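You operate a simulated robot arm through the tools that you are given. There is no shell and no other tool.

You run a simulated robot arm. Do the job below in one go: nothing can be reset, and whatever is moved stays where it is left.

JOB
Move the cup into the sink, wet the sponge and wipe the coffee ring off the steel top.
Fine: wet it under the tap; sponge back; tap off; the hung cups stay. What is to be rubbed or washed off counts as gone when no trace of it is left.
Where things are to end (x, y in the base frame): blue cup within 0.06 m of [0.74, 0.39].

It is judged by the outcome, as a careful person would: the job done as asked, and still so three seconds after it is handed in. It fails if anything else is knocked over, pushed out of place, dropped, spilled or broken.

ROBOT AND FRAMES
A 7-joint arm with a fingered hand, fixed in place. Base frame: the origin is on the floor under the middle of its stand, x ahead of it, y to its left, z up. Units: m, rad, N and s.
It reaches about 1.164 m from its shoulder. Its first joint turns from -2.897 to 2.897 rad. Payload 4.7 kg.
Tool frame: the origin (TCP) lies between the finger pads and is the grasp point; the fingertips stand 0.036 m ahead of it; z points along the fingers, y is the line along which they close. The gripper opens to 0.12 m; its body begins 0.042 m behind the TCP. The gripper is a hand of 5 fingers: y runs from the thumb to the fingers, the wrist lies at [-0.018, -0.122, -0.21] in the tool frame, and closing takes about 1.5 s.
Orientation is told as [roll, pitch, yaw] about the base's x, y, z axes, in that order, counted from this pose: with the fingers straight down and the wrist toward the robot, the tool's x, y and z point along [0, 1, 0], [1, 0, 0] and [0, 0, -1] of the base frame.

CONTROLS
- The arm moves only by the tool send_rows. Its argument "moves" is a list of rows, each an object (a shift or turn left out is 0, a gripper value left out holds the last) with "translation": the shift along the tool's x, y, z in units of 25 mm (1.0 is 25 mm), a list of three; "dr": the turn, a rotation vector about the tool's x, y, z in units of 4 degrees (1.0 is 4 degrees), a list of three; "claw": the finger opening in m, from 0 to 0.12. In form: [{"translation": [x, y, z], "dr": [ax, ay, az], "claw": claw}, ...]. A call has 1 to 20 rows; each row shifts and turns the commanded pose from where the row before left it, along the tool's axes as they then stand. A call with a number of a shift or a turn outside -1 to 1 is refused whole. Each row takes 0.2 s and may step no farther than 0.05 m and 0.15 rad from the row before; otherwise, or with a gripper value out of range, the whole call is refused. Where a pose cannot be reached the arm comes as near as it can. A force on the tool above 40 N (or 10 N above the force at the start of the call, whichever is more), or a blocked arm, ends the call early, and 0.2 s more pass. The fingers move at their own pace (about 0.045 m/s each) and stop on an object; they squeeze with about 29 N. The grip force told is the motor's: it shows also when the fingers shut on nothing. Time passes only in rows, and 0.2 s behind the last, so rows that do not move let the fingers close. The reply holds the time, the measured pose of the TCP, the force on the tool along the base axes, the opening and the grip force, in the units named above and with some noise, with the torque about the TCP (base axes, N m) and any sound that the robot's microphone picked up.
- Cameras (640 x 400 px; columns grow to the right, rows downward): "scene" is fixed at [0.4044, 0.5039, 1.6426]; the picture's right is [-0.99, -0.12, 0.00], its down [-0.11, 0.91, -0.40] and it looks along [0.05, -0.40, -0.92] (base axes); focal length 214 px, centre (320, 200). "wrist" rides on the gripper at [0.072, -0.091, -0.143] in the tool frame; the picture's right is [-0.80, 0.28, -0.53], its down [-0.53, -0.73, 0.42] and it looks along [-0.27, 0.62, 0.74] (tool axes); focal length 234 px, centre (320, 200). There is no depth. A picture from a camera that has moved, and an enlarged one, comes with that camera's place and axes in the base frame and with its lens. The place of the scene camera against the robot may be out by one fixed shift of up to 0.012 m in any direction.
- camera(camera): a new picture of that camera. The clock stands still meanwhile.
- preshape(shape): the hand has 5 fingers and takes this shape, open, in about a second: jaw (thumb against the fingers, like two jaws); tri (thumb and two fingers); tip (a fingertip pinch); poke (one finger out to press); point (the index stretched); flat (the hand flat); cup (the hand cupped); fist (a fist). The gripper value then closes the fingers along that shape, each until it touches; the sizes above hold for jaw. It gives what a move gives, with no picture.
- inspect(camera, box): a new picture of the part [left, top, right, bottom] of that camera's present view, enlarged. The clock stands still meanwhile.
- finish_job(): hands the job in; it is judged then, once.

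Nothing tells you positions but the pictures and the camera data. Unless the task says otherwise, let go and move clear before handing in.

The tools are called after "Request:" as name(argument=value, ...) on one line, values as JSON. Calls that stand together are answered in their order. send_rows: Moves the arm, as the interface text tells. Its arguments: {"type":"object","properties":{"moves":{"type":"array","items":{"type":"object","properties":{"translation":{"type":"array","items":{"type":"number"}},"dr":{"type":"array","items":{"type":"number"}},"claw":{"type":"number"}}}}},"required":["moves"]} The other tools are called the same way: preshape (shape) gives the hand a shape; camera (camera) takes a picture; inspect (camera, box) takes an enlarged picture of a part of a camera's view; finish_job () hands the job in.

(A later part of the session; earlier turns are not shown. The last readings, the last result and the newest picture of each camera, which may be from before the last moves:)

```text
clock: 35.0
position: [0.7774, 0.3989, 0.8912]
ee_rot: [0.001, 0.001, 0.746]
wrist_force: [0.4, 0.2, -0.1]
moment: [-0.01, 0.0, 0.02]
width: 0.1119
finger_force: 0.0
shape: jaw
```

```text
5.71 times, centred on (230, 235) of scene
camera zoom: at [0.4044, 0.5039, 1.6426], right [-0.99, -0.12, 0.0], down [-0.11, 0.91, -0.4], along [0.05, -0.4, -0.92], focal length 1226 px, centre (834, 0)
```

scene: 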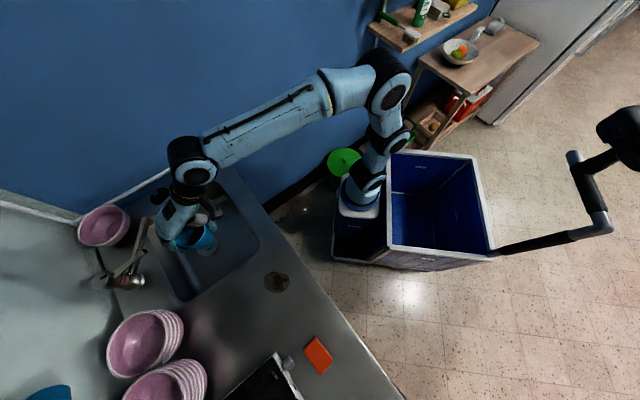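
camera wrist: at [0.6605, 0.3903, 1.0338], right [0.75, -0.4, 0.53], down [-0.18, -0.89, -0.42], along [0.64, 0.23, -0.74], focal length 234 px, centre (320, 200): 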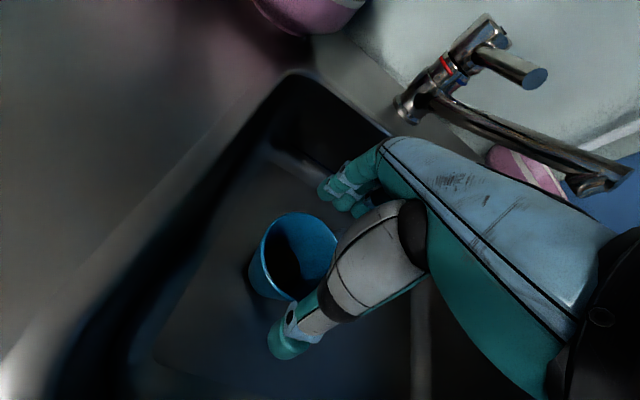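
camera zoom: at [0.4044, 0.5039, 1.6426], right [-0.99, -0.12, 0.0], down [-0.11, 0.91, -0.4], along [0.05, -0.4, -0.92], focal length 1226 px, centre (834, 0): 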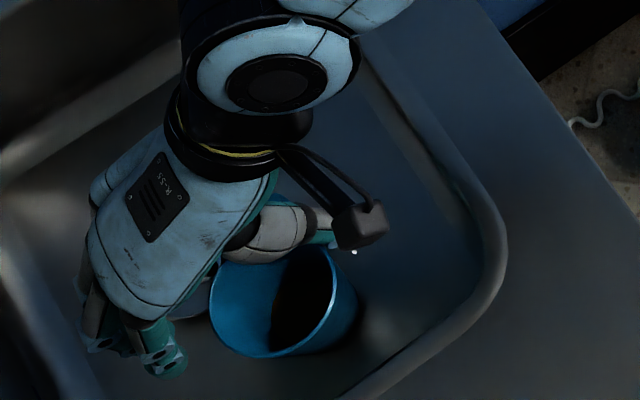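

The cup was left standing upright, well inside the sink. I'll rise and study the tap.

Request:
send_rows(moves=[{"translation": [0, 0, -0.8]}, {"translation": [0, 0, -0.9]}, {"translation": [0, 0, -0.9]}, {"translation": [0, 0, -0.9]}, {"translation": [0, 0, -0.9]}, {"translation": [0, 0, -0.9]}, {"translation": [0, 0, -0.9]}, {"translation": [0, -0.5, -0.9]}, {"translation": [0, -0.8, -0.9]}, {"translation": [0, -0.8, -0.9]}, {"translation": [0, -0.8, 0]}, {"translation": [0, -0.5, 0]}, {}])

Request:
camera(camera="wrist")

Request:
inspect(camera="scene", box=[80, 180, 300, 310])

```text
clock: 37.8
position: [0.7151, 0.3399, 1.1116]
ee_rot: [0.001, -0.001, 0.746]
wrist_force: [-0.3, 0.2, -0.4]
moment: [0.03, 0.03, 0.01]
width: 0.1117
finger_force: 0.1
shape: jaw
```

```text
taken
camera wrist: at [0.5981, 0.332, 1.256], right [0.75, -0.4, 0.53], down [-0.18, -0.89, -0.42], along [0.64, 0.23, -0.74], focal length 234 px, centre (320, 200)
```

wrist: 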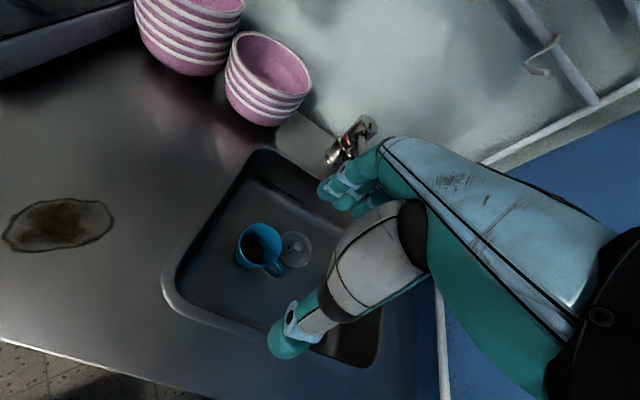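

```text
2.91 times, centred on (190, 245) of scene
camera zoom: at [0.4044, 0.5039, 1.6426], right [-0.99, -0.12, 0.0], down [-0.11, 0.91, -0.4], along [0.05, -0.4, -0.92], focal length 624 px, centre (698, 69)
```

zoom: 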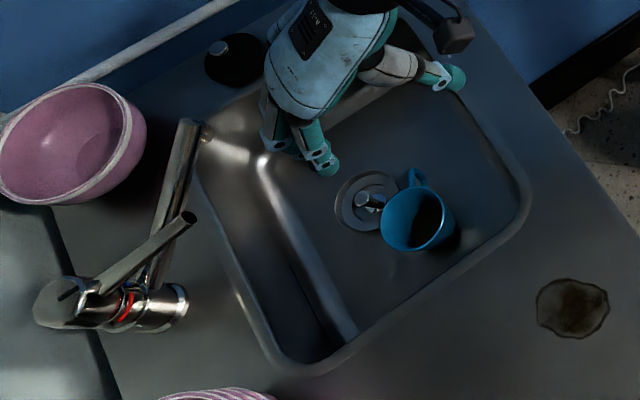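

The cup stands upright at about [0.777, 0.398], within tolerance. From several views the tap lever runs from [0.987, 0.523, 0.998] to its end at [0.919, 0.447, 1.018], and the outlet is near [0.95, 0.356, 1.0]. I'll tilt the hand forward to get the thumb under the lever, and look at the tap more closely.

Request:
send_rows(moves=[{"dr": [-1, 0, 0], "claw": 0.09}, {"dr": [-1, 0, 0]}, {"dr": [-1, 0, 0]}, {"dr": [-1, 0, 0]}, {"dr": [-1, 0, 0]}, {"dr": [-1, 0, 0]}, {"dr": [-1, 0, 0]}, {"dr": [-1, 0, 0]}, {"dr": [-1, 0, 0]}, {"dr": [-1, 0, 0]}, {"dr": [-1, 0, 0]}, {"dr": [-1, 0, 0]}, {"dr": [-1, 0, 0]}, {"dr": [-1, 0, 0]}, {}])

Request:
camera(camera="wrist")

Request:
camera(camera="scene")

```text
clock: 41.0
position: [0.7156, 0.3411, 1.1121]
ee_rot: [0.001, -0.978, 0.748]
wrist_force: [1.3, 1.5, 0.3]
moment: [-0.01, -0.03, -0.01]
width: 0.0904
finger_force: 0.1
shape: jaw
```

```text
taken
camera wrist: at [0.5403, 0.2788, 1.1172], right [0.34, -0.78, 0.53], down [0.32, -0.43, -0.84], along [0.88, 0.46, 0.1], focal length 234 px, centre (320, 200)
```

wrist: 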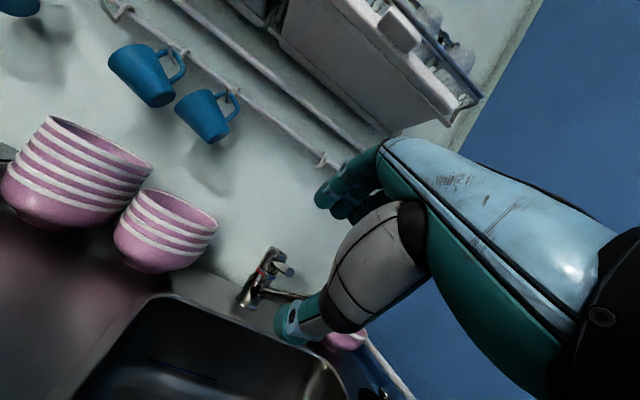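

```text
taken
```

scene: 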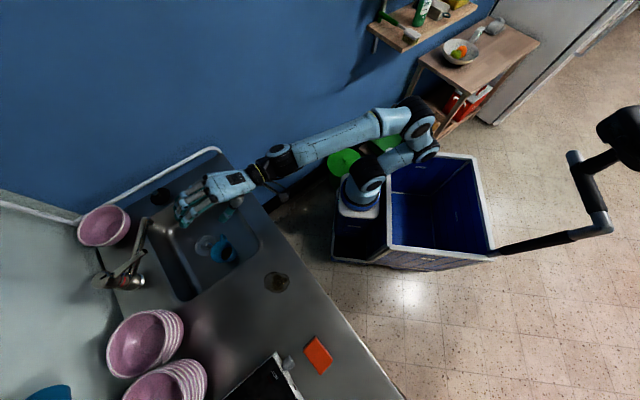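

Request:
inspect(camera="wrist", box=[220, 225, 340, 315])

Request:
inspect(camera="scene", box=[80, 160, 260, 300])

```text
4.44 times, centred on (280, 270) of wrist
camera zoom: at [0.5403, 0.2788, 1.1172], right [0.34, -0.78, 0.53], down [0.32, -0.43, -0.84], along [0.88, 0.46, 0.1], focal length 1041 px, centre (498, -111)
```

zoom: 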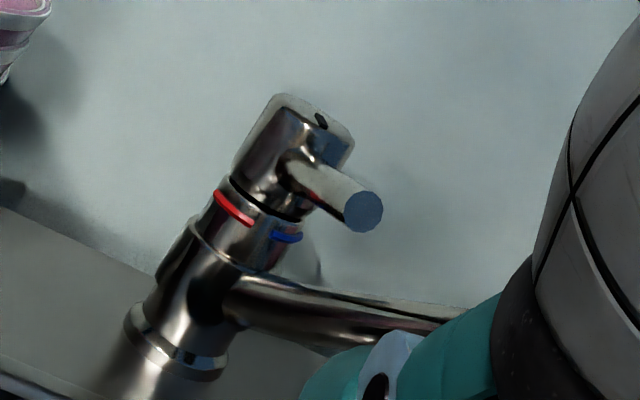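

```text
2.86 times, centred on (170, 230) of scene
camera zoom: at [0.4044, 0.5039, 1.6426], right [-0.99, -0.12, 0.0], down [-0.11, 0.91, -0.4], along [0.05, -0.4, -0.92], focal length 613 px, centre (749, 114)
```

zoom: 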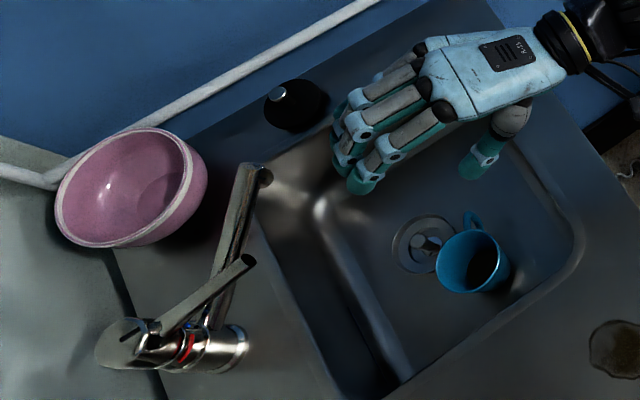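

The lever end is confirmed at [0.919, 0.449, 1.02], with the hot/cold marks on the ring below it, so it's a lift-to-open mixer. I'll move to a standoff in front of the lever with the jaw open around its height.

Request:
send_rows(moves=[{"translation": [-0.36, -0.017, 0.84]}, {"translation": [-0.36, -0.017, 0.84]}, {"translation": [-0.36, -0.017, 0.84]}, {"translation": [-0.36, -0.017, 0.84]}, {"translation": [-0.36, -0.017, 0.84]}, {"translation": [-0.36, -0.017, 0.84]}, {"translation": [-0.36, -0.017, 0.84]}, {}])

Request:
camera(camera="wrist")

Request:
inspect(camera="scene", box=[80, 160, 260, 300])

```text
clock: 42.8
position: [0.8459, 0.3778, 1.028]
ee_rot: [0.0, -0.978, 0.748]
wrist_force: [-1.0, 0.2, -0.9]
moment: [0.0, 0.0, -0.02]
width: 0.0902
finger_force: 0.0
shape: jaw
```

```text
taken
camera wrist: at [0.6715, 0.3154, 1.0335], right [0.34, -0.78, 0.53], down [0.32, -0.43, -0.84], along [0.88, 0.46, 0.1], focal length 234 px, centre (320, 200)
```

wrist: 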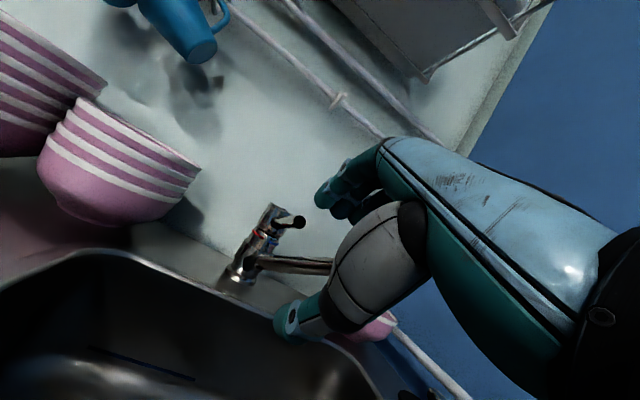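

```text
2.86 times, centred on (170, 230) of scene
camera zoom: at [0.4044, 0.5039, 1.6426], right [-0.99, -0.12, 0.0], down [-0.11, 0.91, -0.4], along [0.05, -0.4, -0.92], focal length 613 px, centre (749, 114)
```

zoom: 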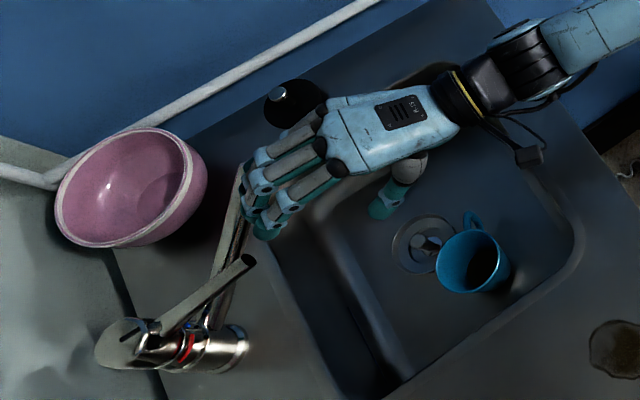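

Request:
inspect(camera="scene", box=[135, 180, 225, 250])

Request:
inspect(camera="wrist", box=[220, 130, 400, 360])

```text
5.71 times, centred on (180, 215) of scene
camera zoom: at [0.4044, 0.5039, 1.6426], right [-0.99, -0.12, 0.0], down [-0.11, 0.91, -0.4], along [0.05, -0.4, -0.92], focal length 1226 px, centre (1120, 114)
```

zoom: 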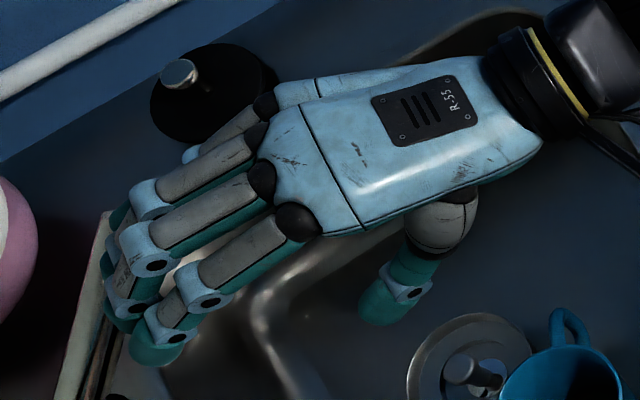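

```text
1.74 times, centred on (310, 245) of wrist
camera zoom: at [0.6715, 0.3154, 1.0335], right [0.34, -0.78, 0.53], down [0.32, -0.43, -0.84], along [0.88, 0.46, 0.1], focal length 407 px, centre (337, 122)
```

zoom: 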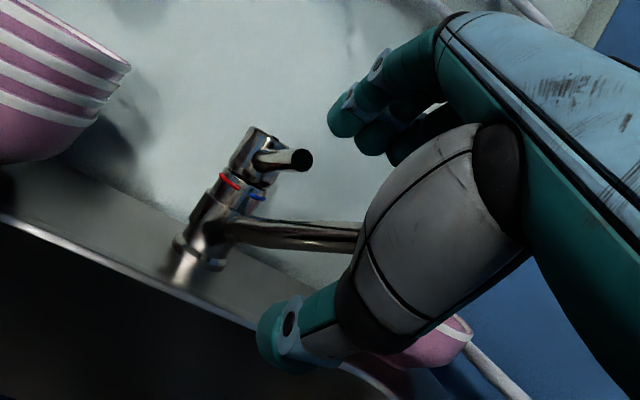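

The lever is aligned with the thumb and index gap, and the fingers stay above the spout. I'm advancing horizontally so the lever end enters the jaw.

Request:
send_rows(moves=[{"translation": [0, 0.447, 0.663]}, {"translation": [0, 0.447, 0.663]}, {"translation": [0, 0.447, 0.663]}, {"translation": [0, 0.335, 0.497]}, {}])

Request:
camera(camera="wrist")

Request:
inspect(camera="scene", box=[90, 190, 200, 290])

```text
clock: 44.0
position: [0.901, 0.4276, 1.0267]
ee_rot: [0.0, -0.978, 0.749]
wrist_force: [0.4, 0.1, -0.2]
moment: [0.0, -0.01, 0.0]
width: 0.0902
finger_force: 0.2
shape: jaw
```

```text
taken
camera wrist: at [0.726, 0.3655, 1.0324], right [0.34, -0.78, 0.53], down [0.32, -0.43, -0.84], along [0.88, 0.46, 0.1], focal length 234 px, centre (320, 200)
```

wrist: 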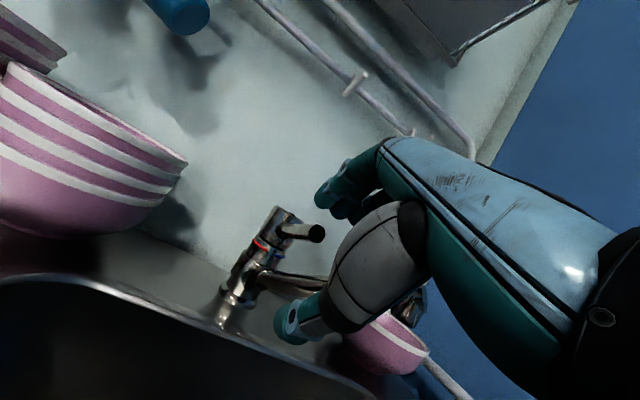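

```text
4.00 times, centred on (145, 240) of scene
camera zoom: at [0.4044, 0.5039, 1.6426], right [-0.99, -0.12, 0.0], down [-0.11, 0.91, -0.4], along [0.05, -0.4, -0.92], focal length 858 px, centre (1020, 40)
```

zoom: 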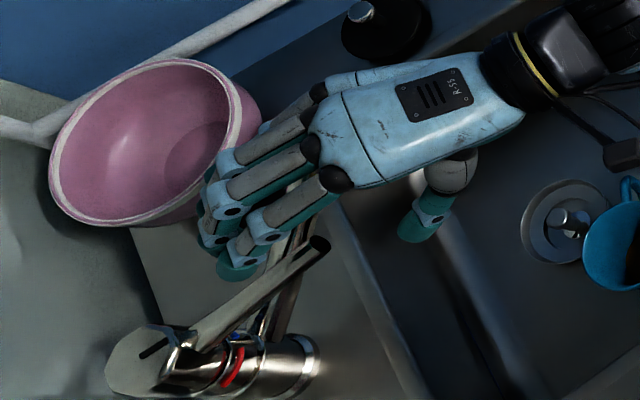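

The lever tip is entering between the thumb and index finger. I'm advancing 5 cm more.

Request:
send_rows(moves=[{"translation": [0, 0.373, 0.553]}, {"translation": [0, 0.373, 0.553]}, {"translation": [0, 0.373, 0.553]}, {}])

Request:
camera(camera="wrist")

Request:
inspect(camera="scene", box=[90, 190, 200, 290])

```text
clock: 45.0
position: [0.9374, 0.4613, 1.0274]
ee_rot: [0.0, -0.978, 0.747]
wrist_force: [-1.0, -0.5, -1.2]
moment: [0.02, 0.01, 0.01]
width: 0.0903
finger_force: 0.0
shape: jaw
```

```text
taken
camera wrist: at [0.763, 0.3997, 1.033], right [0.34, -0.78, 0.53], down [0.32, -0.43, -0.84], along [0.88, 0.46, 0.1], focal length 234 px, centre (320, 200)
```

wrist: 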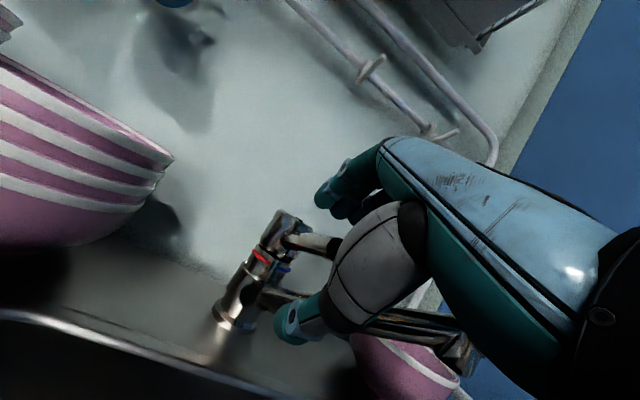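

```text
4.00 times, centred on (145, 240) of scene
camera zoom: at [0.4044, 0.5039, 1.6426], right [-0.99, -0.12, 0.0], down [-0.11, 0.91, -0.4], along [0.05, -0.4, -0.92], focal length 858 px, centre (1020, 40)
```

zoom: 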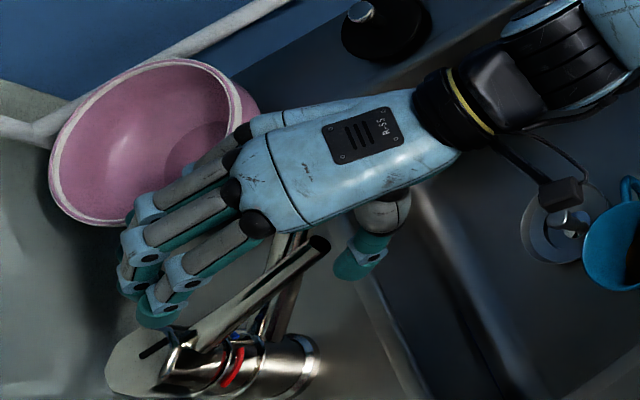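

The lever lies between the thumb (below) and the fingers (above). I'll narrow the jaw a little and lift gently to open the tap.

Request:
send_rows(moves=[{"claw": 0.065}, {}, {}, {"translation": [0, 0.33, -0.22]}, {"translation": [0, 0.33, -0.22]}, {"translation": [0, 0.33, -0.22]}, {}])

Request:
camera(camera="wrist")

Request:
inspect(camera="scene", box=[90, 190, 200, 290])

```text
clock: 46.6
position: [0.9379, 0.4616, 1.0574]
ee_rot: [0.0, -0.977, 0.747]
wrist_force: [-0.1, -0.1, -0.2]
moment: [-0.01, 0.02, 0.0]
width: 0.0658
finger_force: 0.0
shape: jaw
```

```text
taken
camera wrist: at [0.7632, 0.3998, 1.0626], right [0.34, -0.78, 0.53], down [0.32, -0.43, -0.84], along [0.88, 0.46, 0.1], focal length 234 px, centre (320, 200)
```

wrist: 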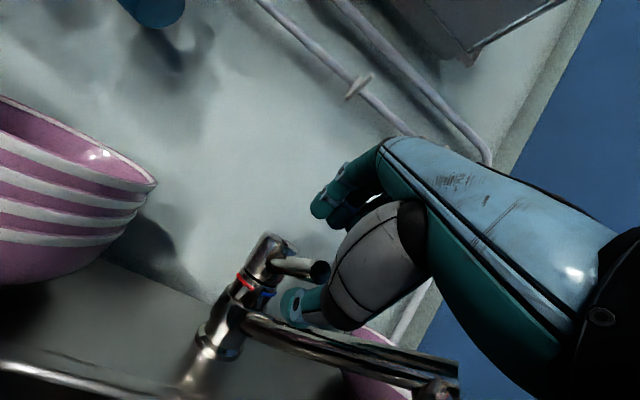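

```text
4.00 times, centred on (145, 240) of scene
camera zoom: at [0.4044, 0.5039, 1.6426], right [-0.99, -0.12, 0.0], down [-0.11, 0.91, -0.4], along [0.05, -0.4, -0.92], focal length 858 px, centre (1020, 40)
```

zoom: 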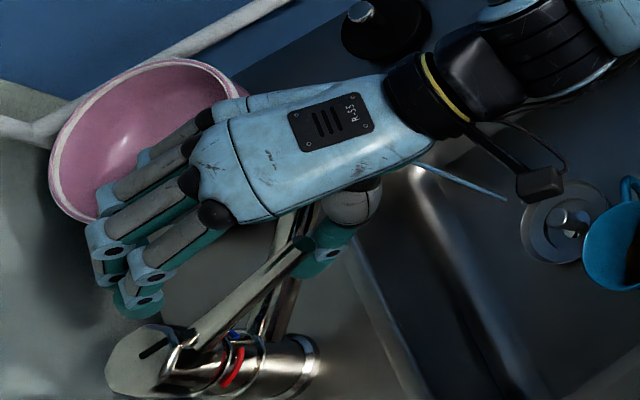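

There appears to be a thin streak below the outlet. I'll look closer to see whether water is running.

Request:
inspect(camera="scene", box=[160, 205, 220, 255])

Request:
inspect(camera="wrist", box=[190, 210, 470, 400])

```text
8.00 times, centred on (190, 230) of scene
camera zoom: at [0.4044, 0.5039, 1.6426], right [-0.99, -0.12, 0.0], down [-0.11, 0.91, -0.4], along [0.05, -0.4, -0.92], focal length 1716 px, centre (1360, -40)
```

zoom: 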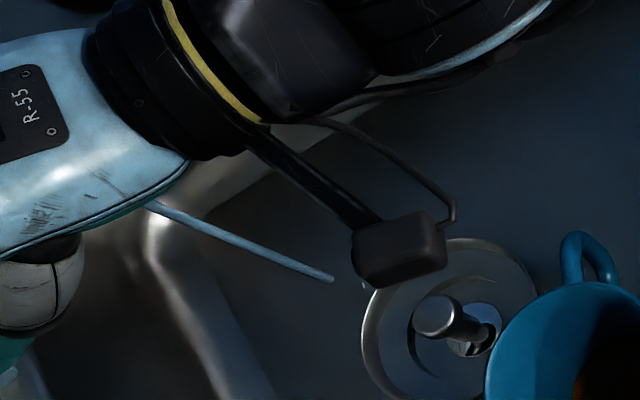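

```text
2.11 times, centred on (330, 305) of wrist
camera zoom: at [0.7632, 0.3998, 1.0626], right [0.34, -0.78, 0.53], down [0.32, -0.43, -0.84], along [0.88, 0.46, 0.1], focal length 493 px, centre (299, -21)
```

zoom: 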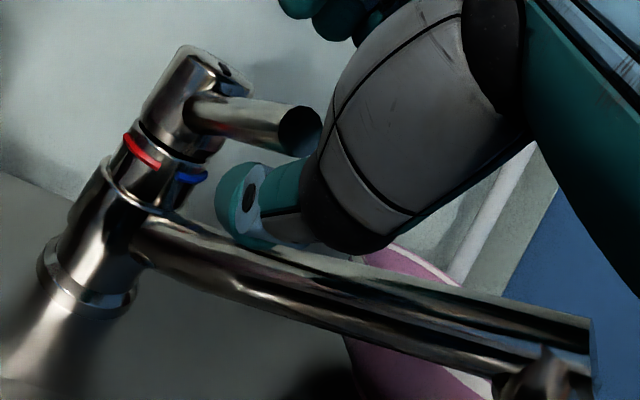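

Water is running from the tap as a thin stream near [0.955, 0.36]. I'll open the jaw a little, back straight out, and check that the lever stays up.

Request:
send_rows(moves=[{"claw": 0.085}, {}, {"translation": [0, -0.3, -0.45]}, {"translation": [0, -0.447, -0.663]}, {"translation": [0, -0.447, -0.663]}, {"translation": [0, -0.447, -0.663]}, {"translation": [0, -0.447, -0.663]}, {"translation": [0, -0.447, -0.663]}, {"translation": [0, -0.447, -0.663]}, {"translation": [0, -0.447, -0.663]}, {}])

Request:
camera(camera="wrist")

Request:
inspect(camera="scene", box=[80, 180, 300, 310])

```text
clock: 49.0
position: [0.8249, 0.3562, 1.0574]
ee_rot: [0.0, -0.977, 0.746]
wrist_force: [0.9, 0.2, -0.2]
moment: [-0.03, -0.01, -0.02]
width: 0.0847
finger_force: 0.0
shape: jaw
```

```text
taken
camera wrist: at [0.6508, 0.2947, 1.0622], right [0.34, -0.78, 0.53], down [0.32, -0.43, -0.84], along [0.88, 0.46, 0.1], focal length 234 px, centre (320, 200)
```

wrist: 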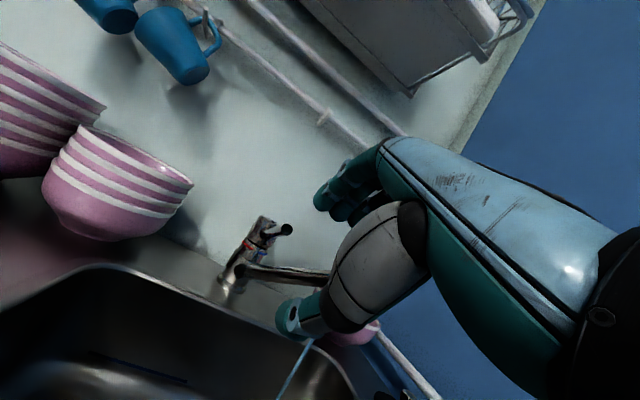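

```text
2.91 times, centred on (190, 245) of scene
camera zoom: at [0.4044, 0.5039, 1.6426], right [-0.99, -0.12, 0.0], down [-0.11, 0.91, -0.4], along [0.05, -0.4, -0.92], focal length 624 px, centre (698, 69)
```

zoom: 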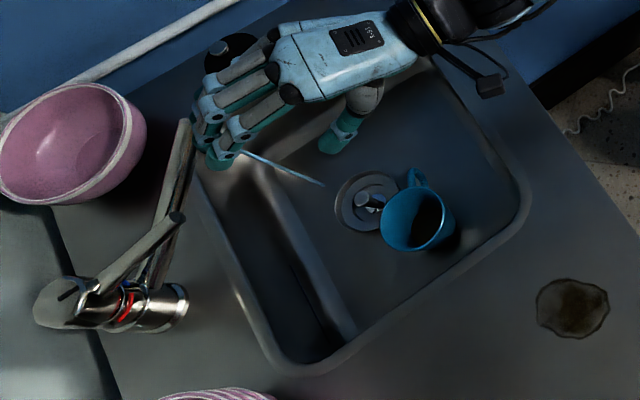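

The tap stays on with a steady stream into the sink. Now I'll go to the sponge: back off, straighten the hand, and slide along the counter to above it.

Request:
send_rows(moves=[{"translation": [0, 0.07, -0.85]}, {"translation": [0, 0.07, -0.85]}, {"translation": [0, 0.07, -0.85]}, {"translation": [0, 0.07, -0.85]}, {"translation": [0, 0.07, -0.85]}, {"translation": [0, 0.07, -0.85]}, {"dr": [1, 0, 0], "translation": [0.5, 0, 0]}, {"dr": [1, 0, 0], "translation": [0.9, 0, 0]}, {"dr": [1, 0, 0], "translation": [0.9, 0, 0]}, {"dr": [1, 0, 0], "translation": [0.9, 0, 0]}, {"dr": [1, 0, 0], "translation": [0.9, 0, 0]}, {"dr": [1, 0, 0], "translation": [0.9, 0, 0]}, {"dr": [1, 0, 0], "translation": [0.9, 0, 0]}, {"dr": [1, 0, 0], "translation": [0.9, 0, 0]}, {"dr": [1, 0, 0], "translation": [0.9, 0, 0]}, {"dr": [1, 0, 0], "translation": [0.9, 0, 0]}, {"dr": [1, 0, 0], "translation": [0.9, 0, 0]}, {"dr": [1, 0, 0], "translation": [0.9, 0, 0]}, {"dr": [1, 0, 0], "translation": [0.9, 0, 0]}, {"dr": [1, 0, 0], "translation": [0.9, 0, 0]}])

Request:
camera(camera="wrist")

Request:
camera(camera="scene")

```text
clock: 53.2
position: [0.5457, 0.512, 1.137]
ee_rot: [0.0, 0.002, 0.747]
wrist_force: [-0.6, -0.5, 1.0]
moment: [0.0, 0.0, 0.0]
width: 0.0847
finger_force: 0.0
shape: jaw
```

```text
taken
camera wrist: at [0.4286, 0.5041, 1.2811], right [0.75, -0.4, 0.53], down [-0.18, -0.89, -0.42], along [0.64, 0.23, -0.74], focal length 234 px, centre (320, 200)
```

wrist: 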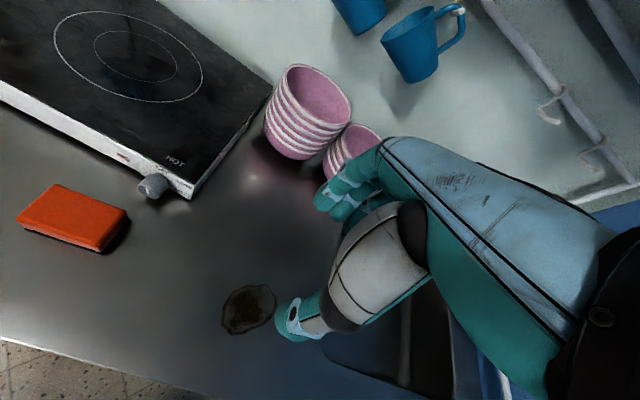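

```text
taken
```

scene: 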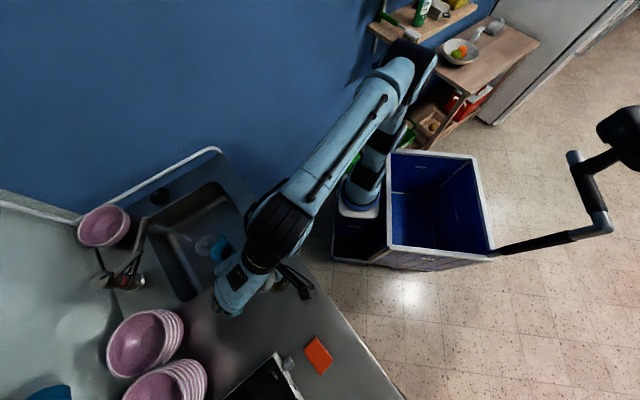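

The stain centre refines to about [0.549, 0.481]. Moving on to above the sponge at about [0.388, 0.67].

Request:
send_rows(moves=[{"translation": [0.8, -0.03, 0]}, {"translation": [0.98, -0.03, 0]}, {"translation": [0.98, -0.03, 0]}, {"translation": [0.98, -0.03, 0]}, {"translation": [0.98, -0.03, 0]}, {"translation": [0.98, -0.03, 0]}, {"translation": [0.98, -0.03, 0]}, {"translation": [0.98, -0.03, 0]}, {"translation": [0.98, -0.03, 0]}, {"translation": [0.3, 0, 0]}, {}])

Request:
camera(camera="wrist")

Request:
camera(camera="scene")

```text
clock: 55.6
position: [0.3876, 0.6711, 1.1366]
ee_rot: [0.001, 0.0, 0.749]
wrist_force: [-0.5, -0.9, 0.1]
moment: [-0.03, 0.0, 0.01]
width: 0.0848
finger_force: 0.0
shape: jaw
```

```text
taken
camera wrist: at [0.2701, 0.6633, 1.2814], right [0.75, -0.4, 0.53], down [-0.18, -0.89, -0.42], along [0.64, 0.23, -0.74], focal length 234 px, centre (320, 200)
```

wrist: 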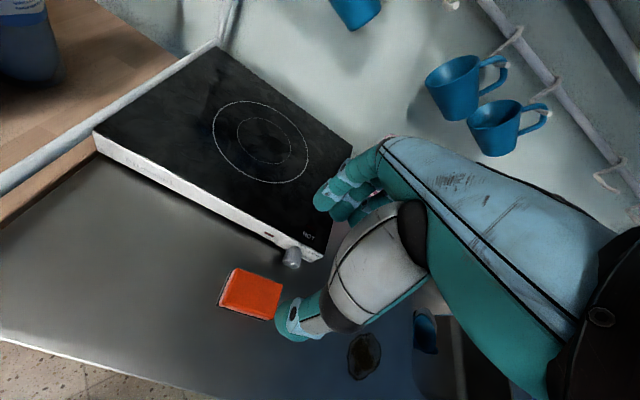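

```text
taken
```

scene: 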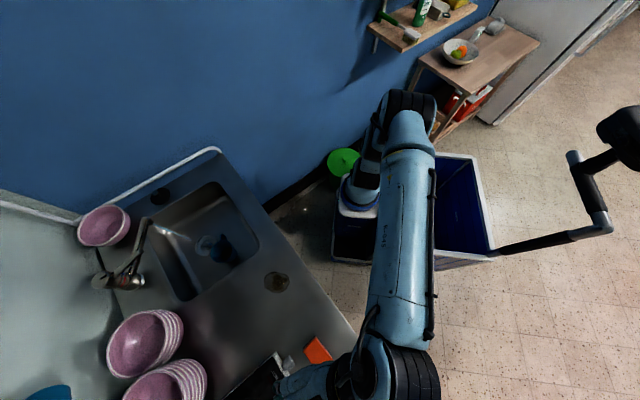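

Request:
inspect(camera="wrist", box=[190, 220, 340, 340])

Request:
inspect(camera="scene", box=[240, 310, 360, 400])

```text
3.33 times, centred on (265, 280) of wrist
camera zoom: at [0.2701, 0.6633, 1.2814], right [0.75, -0.4, 0.53], down [-0.18, -0.89, -0.42], along [0.64, 0.23, -0.74], focal length 781 px, centre (503, -67)
```

zoom: 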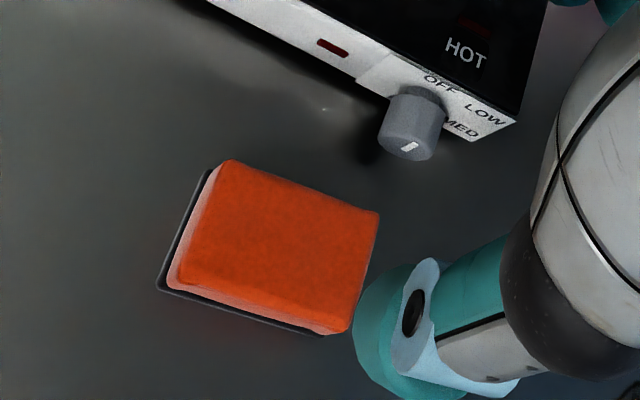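

```text
4.44 times, centred on (300, 355) of scene
camera zoom: at [0.4044, 0.5039, 1.6426], right [-0.99, -0.12, 0.0], down [-0.11, 0.91, -0.4], along [0.05, -0.4, -0.92], focal length 953 px, centre (409, -489)
```

zoom: 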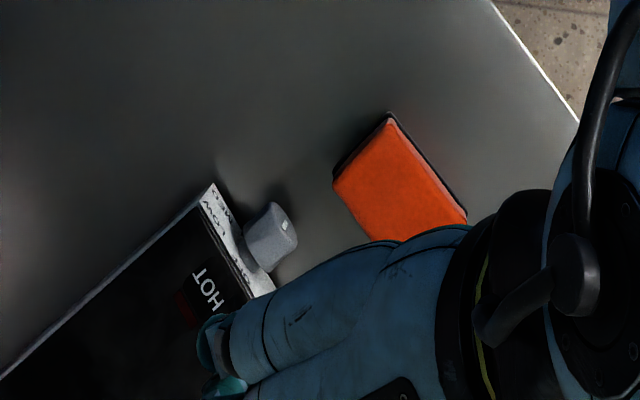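

The sponge lies on a thin black dish at about [0.390, 0.658], top z≈0.93, with the hot-plate knob near its back-right corner. I'll rotate the hand to yaw ≈ -40° so it grips the sponge along its long axis, keeping the fingers clear of the knob.

Request:
send_rows(moves=[{"dr": [0, 0, 1], "claw": 0.115}, {"dr": [0, 0, 1]}, {"dr": [0, 0, 1]}, {"dr": [0, 0, 1]}, {"dr": [0, 0, 1]}, {"dr": [0, 0, 1]}, {"dr": [0, 0, 1]}, {"dr": [0, 0, 1]}, {"dr": [0, 0, 1]}, {"dr": [0, 0, 1]}, {"dr": [0, 0, 1]}, {"dr": [0, 0, 1]}, {"dr": [0, 0, 1]}, {"dr": [0, 0, 1]}, {"dr": [0, 0, 1]}, {"dr": [0, 0, 1]}, {"dr": [0, 0, 1]}, {"dr": [0, 0, 1]}, {"dr": [0, 0, 1]}, {"dr": [0, 0, 1]}])

Request:
camera(camera="wrist")

Request:
camera(camera="scene")

```text
clock: 59.8
position: [0.3869, 0.6725, 1.1376]
ee_rot: [0.001, 0.0, -0.51]
wrist_force: [0.8, 1.0, -0.6]
moment: [-0.02, -0.02, 0.03]
width: 0.1147
finger_force: 0.1
shape: jaw
out of reach, approached as far as the arm can: row 19, 20
```

```text
taken
camera wrist: at [0.3424, 0.7804, 1.2812], right [-0.15, -0.84, 0.53], down [-0.9, -0.11, -0.42], along [0.41, -0.54, -0.74], focal length 234 px, centre (320, 200)
```

wrist: 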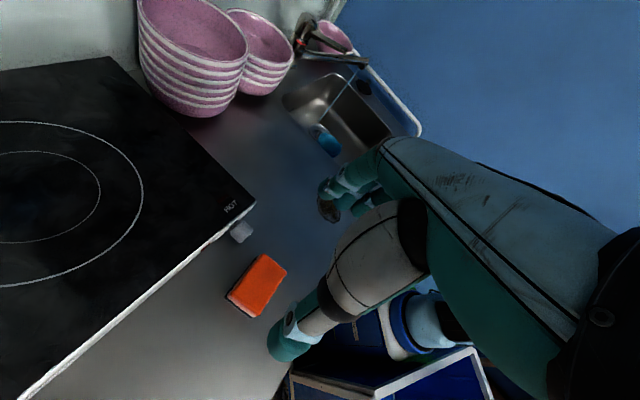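

```text
taken
```

scene: 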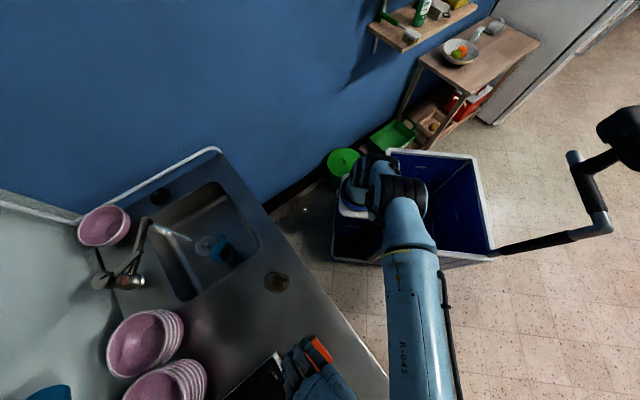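

The arm can't quite turn to -40° here. I'll turn the other way to yaw ≈ 140°, so the same long-axis grip has the fingers at the left end and the thumb at the right end, still clear of the knob.

Request:
send_rows(moves=[{"dr": [0, 0, -1], "translation": [0, 0, -0.3]}, {"dr": [0, 0, -1], "translation": [0, 0, -0.3]}, {"dr": [0, 0, -1]}, {"dr": [0, 0, -1]}, {"dr": [0, 0, -1]}, {"dr": [0, 0, -1]}, {"dr": [0, 0, -1]}, {"dr": [0, 0, -1]}, {"dr": [0, 0, -1]}, {"dr": [0, 0, -1]}, {"dr": [0, 0, -1]}, {"dr": [0, 0, -1]}, {"dr": [0, 0, -1]}, {"dr": [0, 0, -1]}, {"dr": [0, 0, -1]}, {"dr": [0, 0, -1]}, {"dr": [0, 0, -1]}, {"dr": [0, 0, -1]}, {"dr": [0, 0, -1]}, {"dr": [0, 0, -1]}])

Request:
send_rows(moves=[{"dr": [0, 0, -1]}, {"dr": [0, 0, -1]}, {"dr": [0, 0, -1]}, {"dr": [0, 0, -1]}, {"dr": [0, 0, -1]}, {"dr": [0, 0, -1]}, {"dr": [0, 0, -1]}, {"dr": [0, 0, -1]}, {"dr": [0, 0, -1]}, {"dr": [0, 0, -1]}, {"dr": [0, 0, -1]}, {"dr": [0, 0, -1]}, {"dr": [0, 0, -1]}, {"dr": [0, 0, -1]}, {"dr": [0, 0, -1]}, {"dr": [0, 0, -1]}, {"dr": [0, 0, -1]}, {"dr": [0, 0, -1]}, {"dr": [0, 0, -1]}, {"dr": [0, 0, -1]}])

Request:
camera(camera="scene")

```text
clock: 64.0
position: [0.3872, 0.672, 1.153]
ee_rot: [0.0, 0.002, 0.888]
wrist_force: [-0.2, 1.0, -0.4]
moment: [-0.02, 0.01, 0.0]
width: 0.1149
finger_force: 0.0
shape: jaw
```

```text
clock: 68.2
position: [0.3867, 0.6723, 1.1531]
ee_rot: [0.002, 0.001, 2.285]
wrist_force: [0.8, 0.0, 0.6]
moment: [0.02, -0.03, 0.0]
width: 0.1147
finger_force: 0.1
shape: jaw
```

```text
taken
```

scene: 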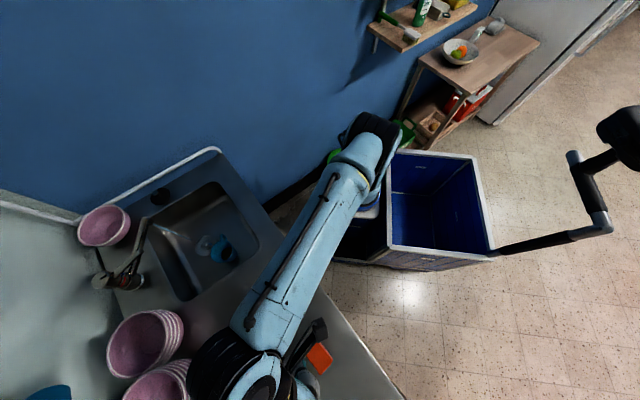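

Request:
send_rows(moves=[{"dr": [0, 0, -1]}, {"dr": [0, 0, -1]}, {"dr": [0, 0, -0.3]}, {}])

Request:
camera(camera="wrist")

Request:
inspect(camera="scene", box=[80, 160, 260, 300])

```text
clock: 69.2
position: [0.387, 0.6713, 1.1518]
ee_rot: [0.0, 0.0, 2.447]
wrist_force: [0.2, -0.1, -0.2]
moment: [-0.02, 0.0, -0.03]
width: 0.1147
finger_force: 0.1
shape: jaw
```

```text
taken
camera wrist: at [0.4101, 0.5582, 1.2962], right [0.3, 0.8, 0.52], down [0.9, -0.06, -0.42], along [-0.31, 0.6, -0.74], focal length 234 px, centre (320, 200)
```

wrist: 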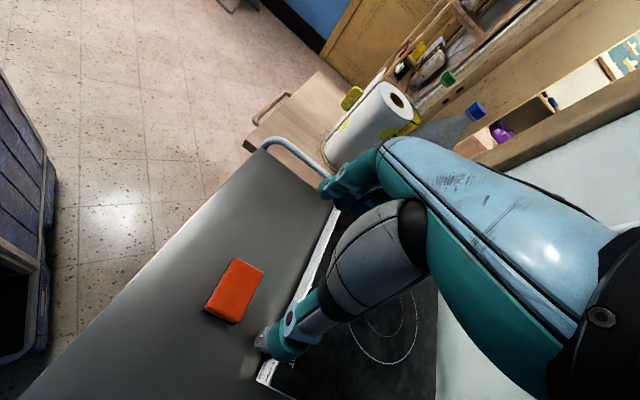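

```text
2.86 times, centred on (170, 230) of scene
camera zoom: at [0.4044, 0.5039, 1.6426], right [-0.99, -0.12, 0.0], down [-0.11, 0.91, -0.4], along [0.05, -0.4, -0.92], focal length 613 px, centre (749, 114)
```

zoom: 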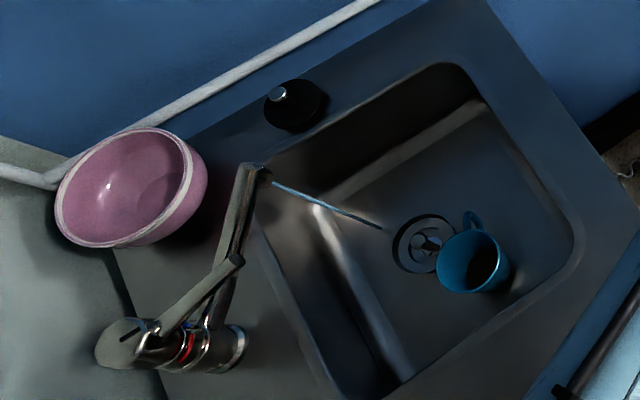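

The tap stream is steady at about [0.953, 0.362]. I'm zooming in on the sponge for the final alignment.

Request:
inspect(camera="wrist", box=[170, 230, 320, 390])

```text
2.50 times, centred on (245, 310) of wrist
camera zoom: at [0.4101, 0.5582, 1.2962], right [0.3, 0.8, 0.52], down [0.9, -0.06, -0.42], along [-0.31, 0.6, -0.74], focal length 585 px, centre (508, -75)
```

zoom: 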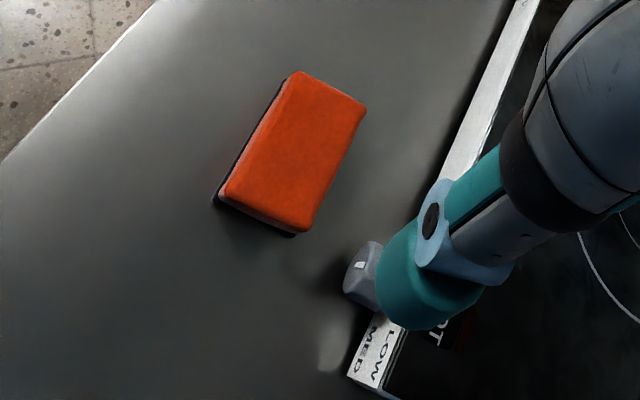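

The sponge is aligned with the hand (long axis ≈140°), centre about [0.386, 0.657]. I'll shift over it and descend partway, then recheck.

Request:
send_rows(moves=[{"translation": [0.48, -0.16, 0.3]}, {"translation": [0.47, -0.16, 0.8]}, {"translation": [0, 0, 0.9]}, {"translation": [0, 0, 0.9]}, {"translation": [0, 0, 0.9]}, {"translation": [0, 0, 0.9]}, {"translation": [0, 0, 0.5]}, {}])

Request:
camera(camera="wrist")

Request:
inspect(camera="scene", box=[220, 290, 400, 400])

```text
clock: 71.0
position: [0.3775, 0.6477, 1.0237]
ee_rot: [0.001, -0.001, 2.444]
wrist_force: [-0.5, 0.5, 0.1]
moment: [0.02, -0.02, 0.02]
width: 0.1146
finger_force: 0.2
shape: jaw
```

```text
taken
camera wrist: at [0.4007, 0.5348, 1.1668], right [0.3, 0.8, 0.53], down [0.9, -0.06, -0.42], along [-0.3, 0.6, -0.74], focal length 234 px, centre (320, 200)
```

wrist: 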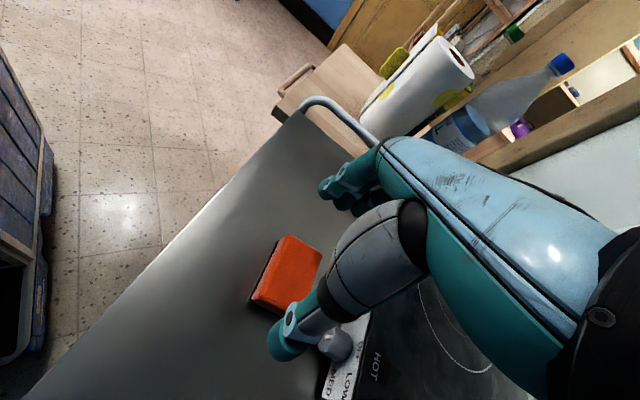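

```text
3.56 times, centred on (310, 345) of scene
camera zoom: at [0.4044, 0.5039, 1.6426], right [-0.99, -0.12, 0.0], down [-0.11, 0.91, -0.4], along [0.05, -0.4, -0.92], focal length 763 px, centre (356, -316)
```

zoom: 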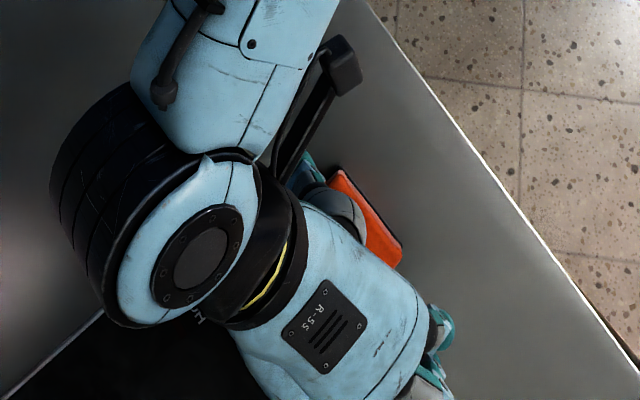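

Request:
inspect(camera="wrist", box=[220, 210, 370, 370])

```text
2.50 times, centred on (295, 290) of wrist
camera zoom: at [0.4007, 0.5348, 1.1668], right [0.3, 0.8, 0.53], down [0.9, -0.06, -0.42], along [-0.3, 0.6, -0.74], focal length 585 px, centre (382, -25)
```

zoom: 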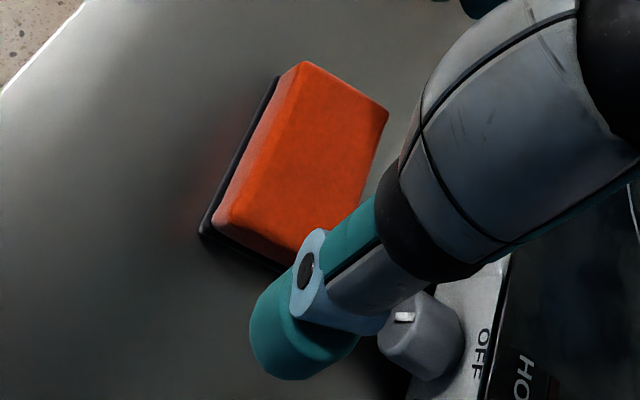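

Alignment is good, with the ends of the sponge about 2 cm inside the open jaw. Descending to grip height.

Request:
send_rows(moves=[{"translation": [0, 0, 0.8]}, {"translation": [0, 0, 0.8]}, {"translation": [0, 0, 0.7]}, {"translation": [0, 0, 0.4]}, {"translation": [0, 0, 0.2]}, {}])

Request:
camera(camera="wrist")

Request:
inspect(camera="scene", box=[220, 290, 400, 400])

```text
clock: 72.4
position: [0.3797, 0.6494, 0.9504]
ee_rot: [0.001, -0.001, 2.443]
wrist_force: [-0.1, 0.8, -0.4]
moment: [0.03, 0.01, 0.01]
width: 0.1149
finger_force: 0.0
shape: jaw
```

```text
taken
camera wrist: at [0.4014, 0.5353, 1.0939], right [0.3, 0.8, 0.53], down [0.9, -0.06, -0.42], along [-0.3, 0.6, -0.74], focal length 234 px, centre (320, 200)
```

wrist: 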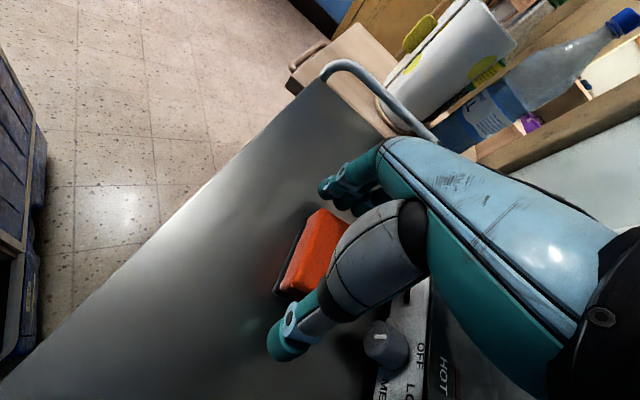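

```text
3.56 times, centred on (310, 345) of scene
camera zoom: at [0.4044, 0.5039, 1.6426], right [-0.99, -0.12, 0.0], down [-0.11, 0.91, -0.4], along [0.05, -0.4, -0.92], focal length 763 px, centre (356, -316)
```

zoom: 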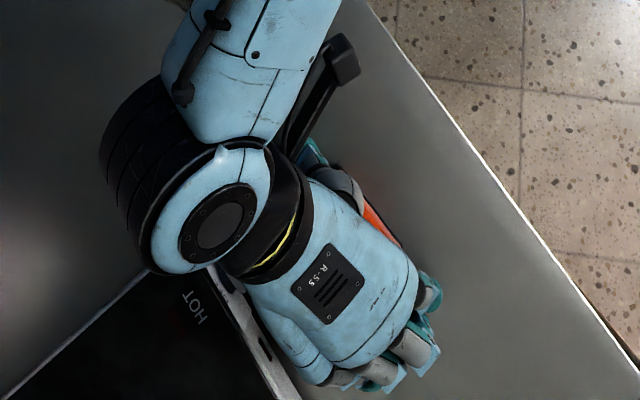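

At grip height with no contact yet. Closing on the sponge.

Request:
send_rows(moves=[{"claw": 0.055}, {}, {}, {}, {}, {}, {}, {}, {}])

Request:
camera(camera="wrist")

Request:
inspect(camera="scene", box=[220, 290, 400, 400])

```text
clock: 74.4
position: [0.3788, 0.6499, 0.9505]
ee_rot: [0.001, 0.0, 2.443]
wrist_force: [0.5, 0.0, 0.1]
moment: [0.03, 0.0, 0.02]
width: 0.0723
finger_force: 28.9
shape: jaw
```

```text
taken
camera wrist: at [0.4014, 0.5353, 1.094], right [0.3, 0.8, 0.53], down [0.9, -0.06, -0.42], along [-0.3, 0.6, -0.74], focal length 234 px, centre (320, 200)
```

wrist: 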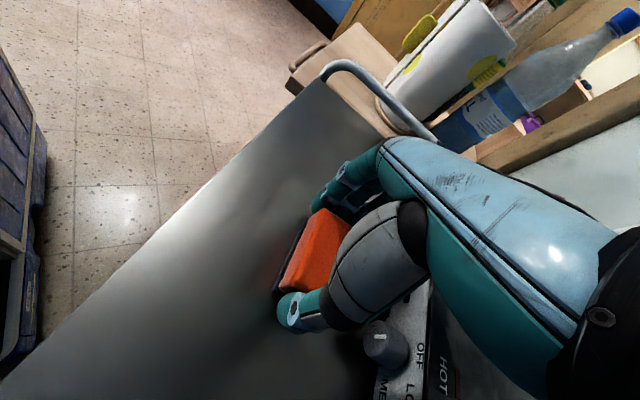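

```text
3.56 times, centred on (310, 345) of scene
camera zoom: at [0.4044, 0.5039, 1.6426], right [-0.99, -0.12, 0.0], down [-0.11, 0.91, -0.4], along [0.05, -0.4, -0.92], focal length 763 px, centre (356, -316)
```

zoom: 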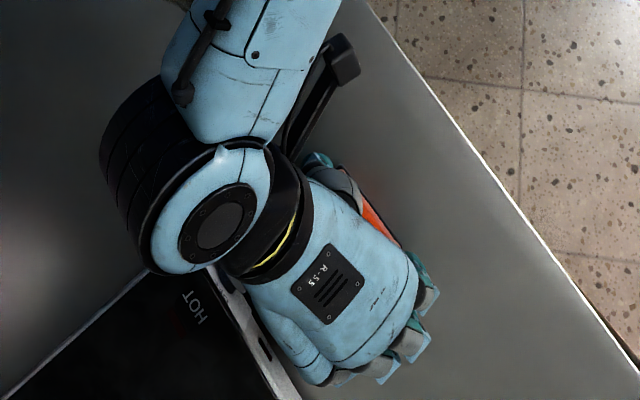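

The grip holds at 0.072 m with 29 N. I'll lift slowly and check that only the sponge comes up.

Request:
send_rows(moves=[{"translation": [0, 0, -0.2]}, {"translation": [0, 0, -0.4]}, {"translation": [0, 0, -0.5]}, {"translation": [0, 0, -0.5]}, {"translation": [0, 0, -0.5]}, {"translation": [0, 0, -0.5]}, {}])

Request:
camera(camera="wrist")

Request:
inspect(camera="wrist", box=[220, 210, 370, 370])

```text
clock: 76.0
position: [0.3778, 0.6477, 1.0154]
ee_rot: [-0.001, 0.002, 2.442]
wrist_force: [0.5, -0.3, -0.4]
moment: [0.02, -0.02, -0.01]
width: 0.0721
finger_force: 29.2
shape: jaw
```

```text
taken
camera wrist: at [0.4009, 0.5342, 1.1595], right [0.3, 0.8, 0.52], down [0.9, -0.06, -0.42], along [-0.3, 0.6, -0.74], focal length 234 px, centre (320, 200)
```

wrist: 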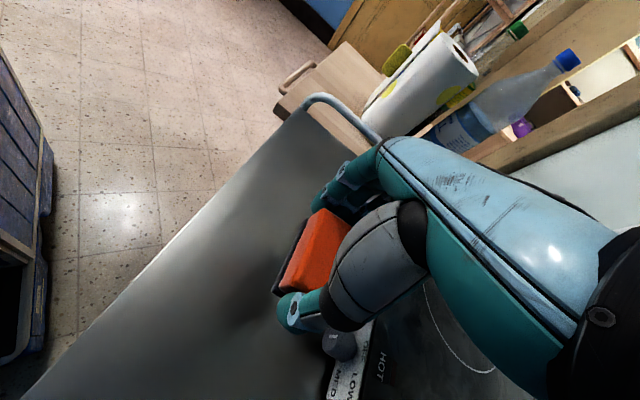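

```text
2.50 times, centred on (295, 290) of wrist
camera zoom: at [0.4009, 0.5342, 1.1595], right [0.3, 0.8, 0.52], down [0.9, -0.06, -0.42], along [-0.3, 0.6, -0.74], focal length 585 px, centre (382, -25)
```

zoom: 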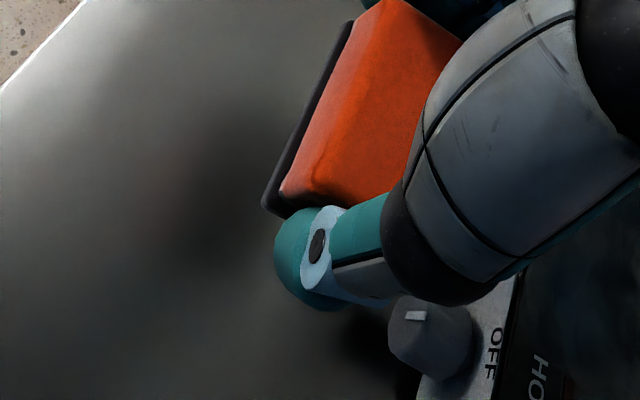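

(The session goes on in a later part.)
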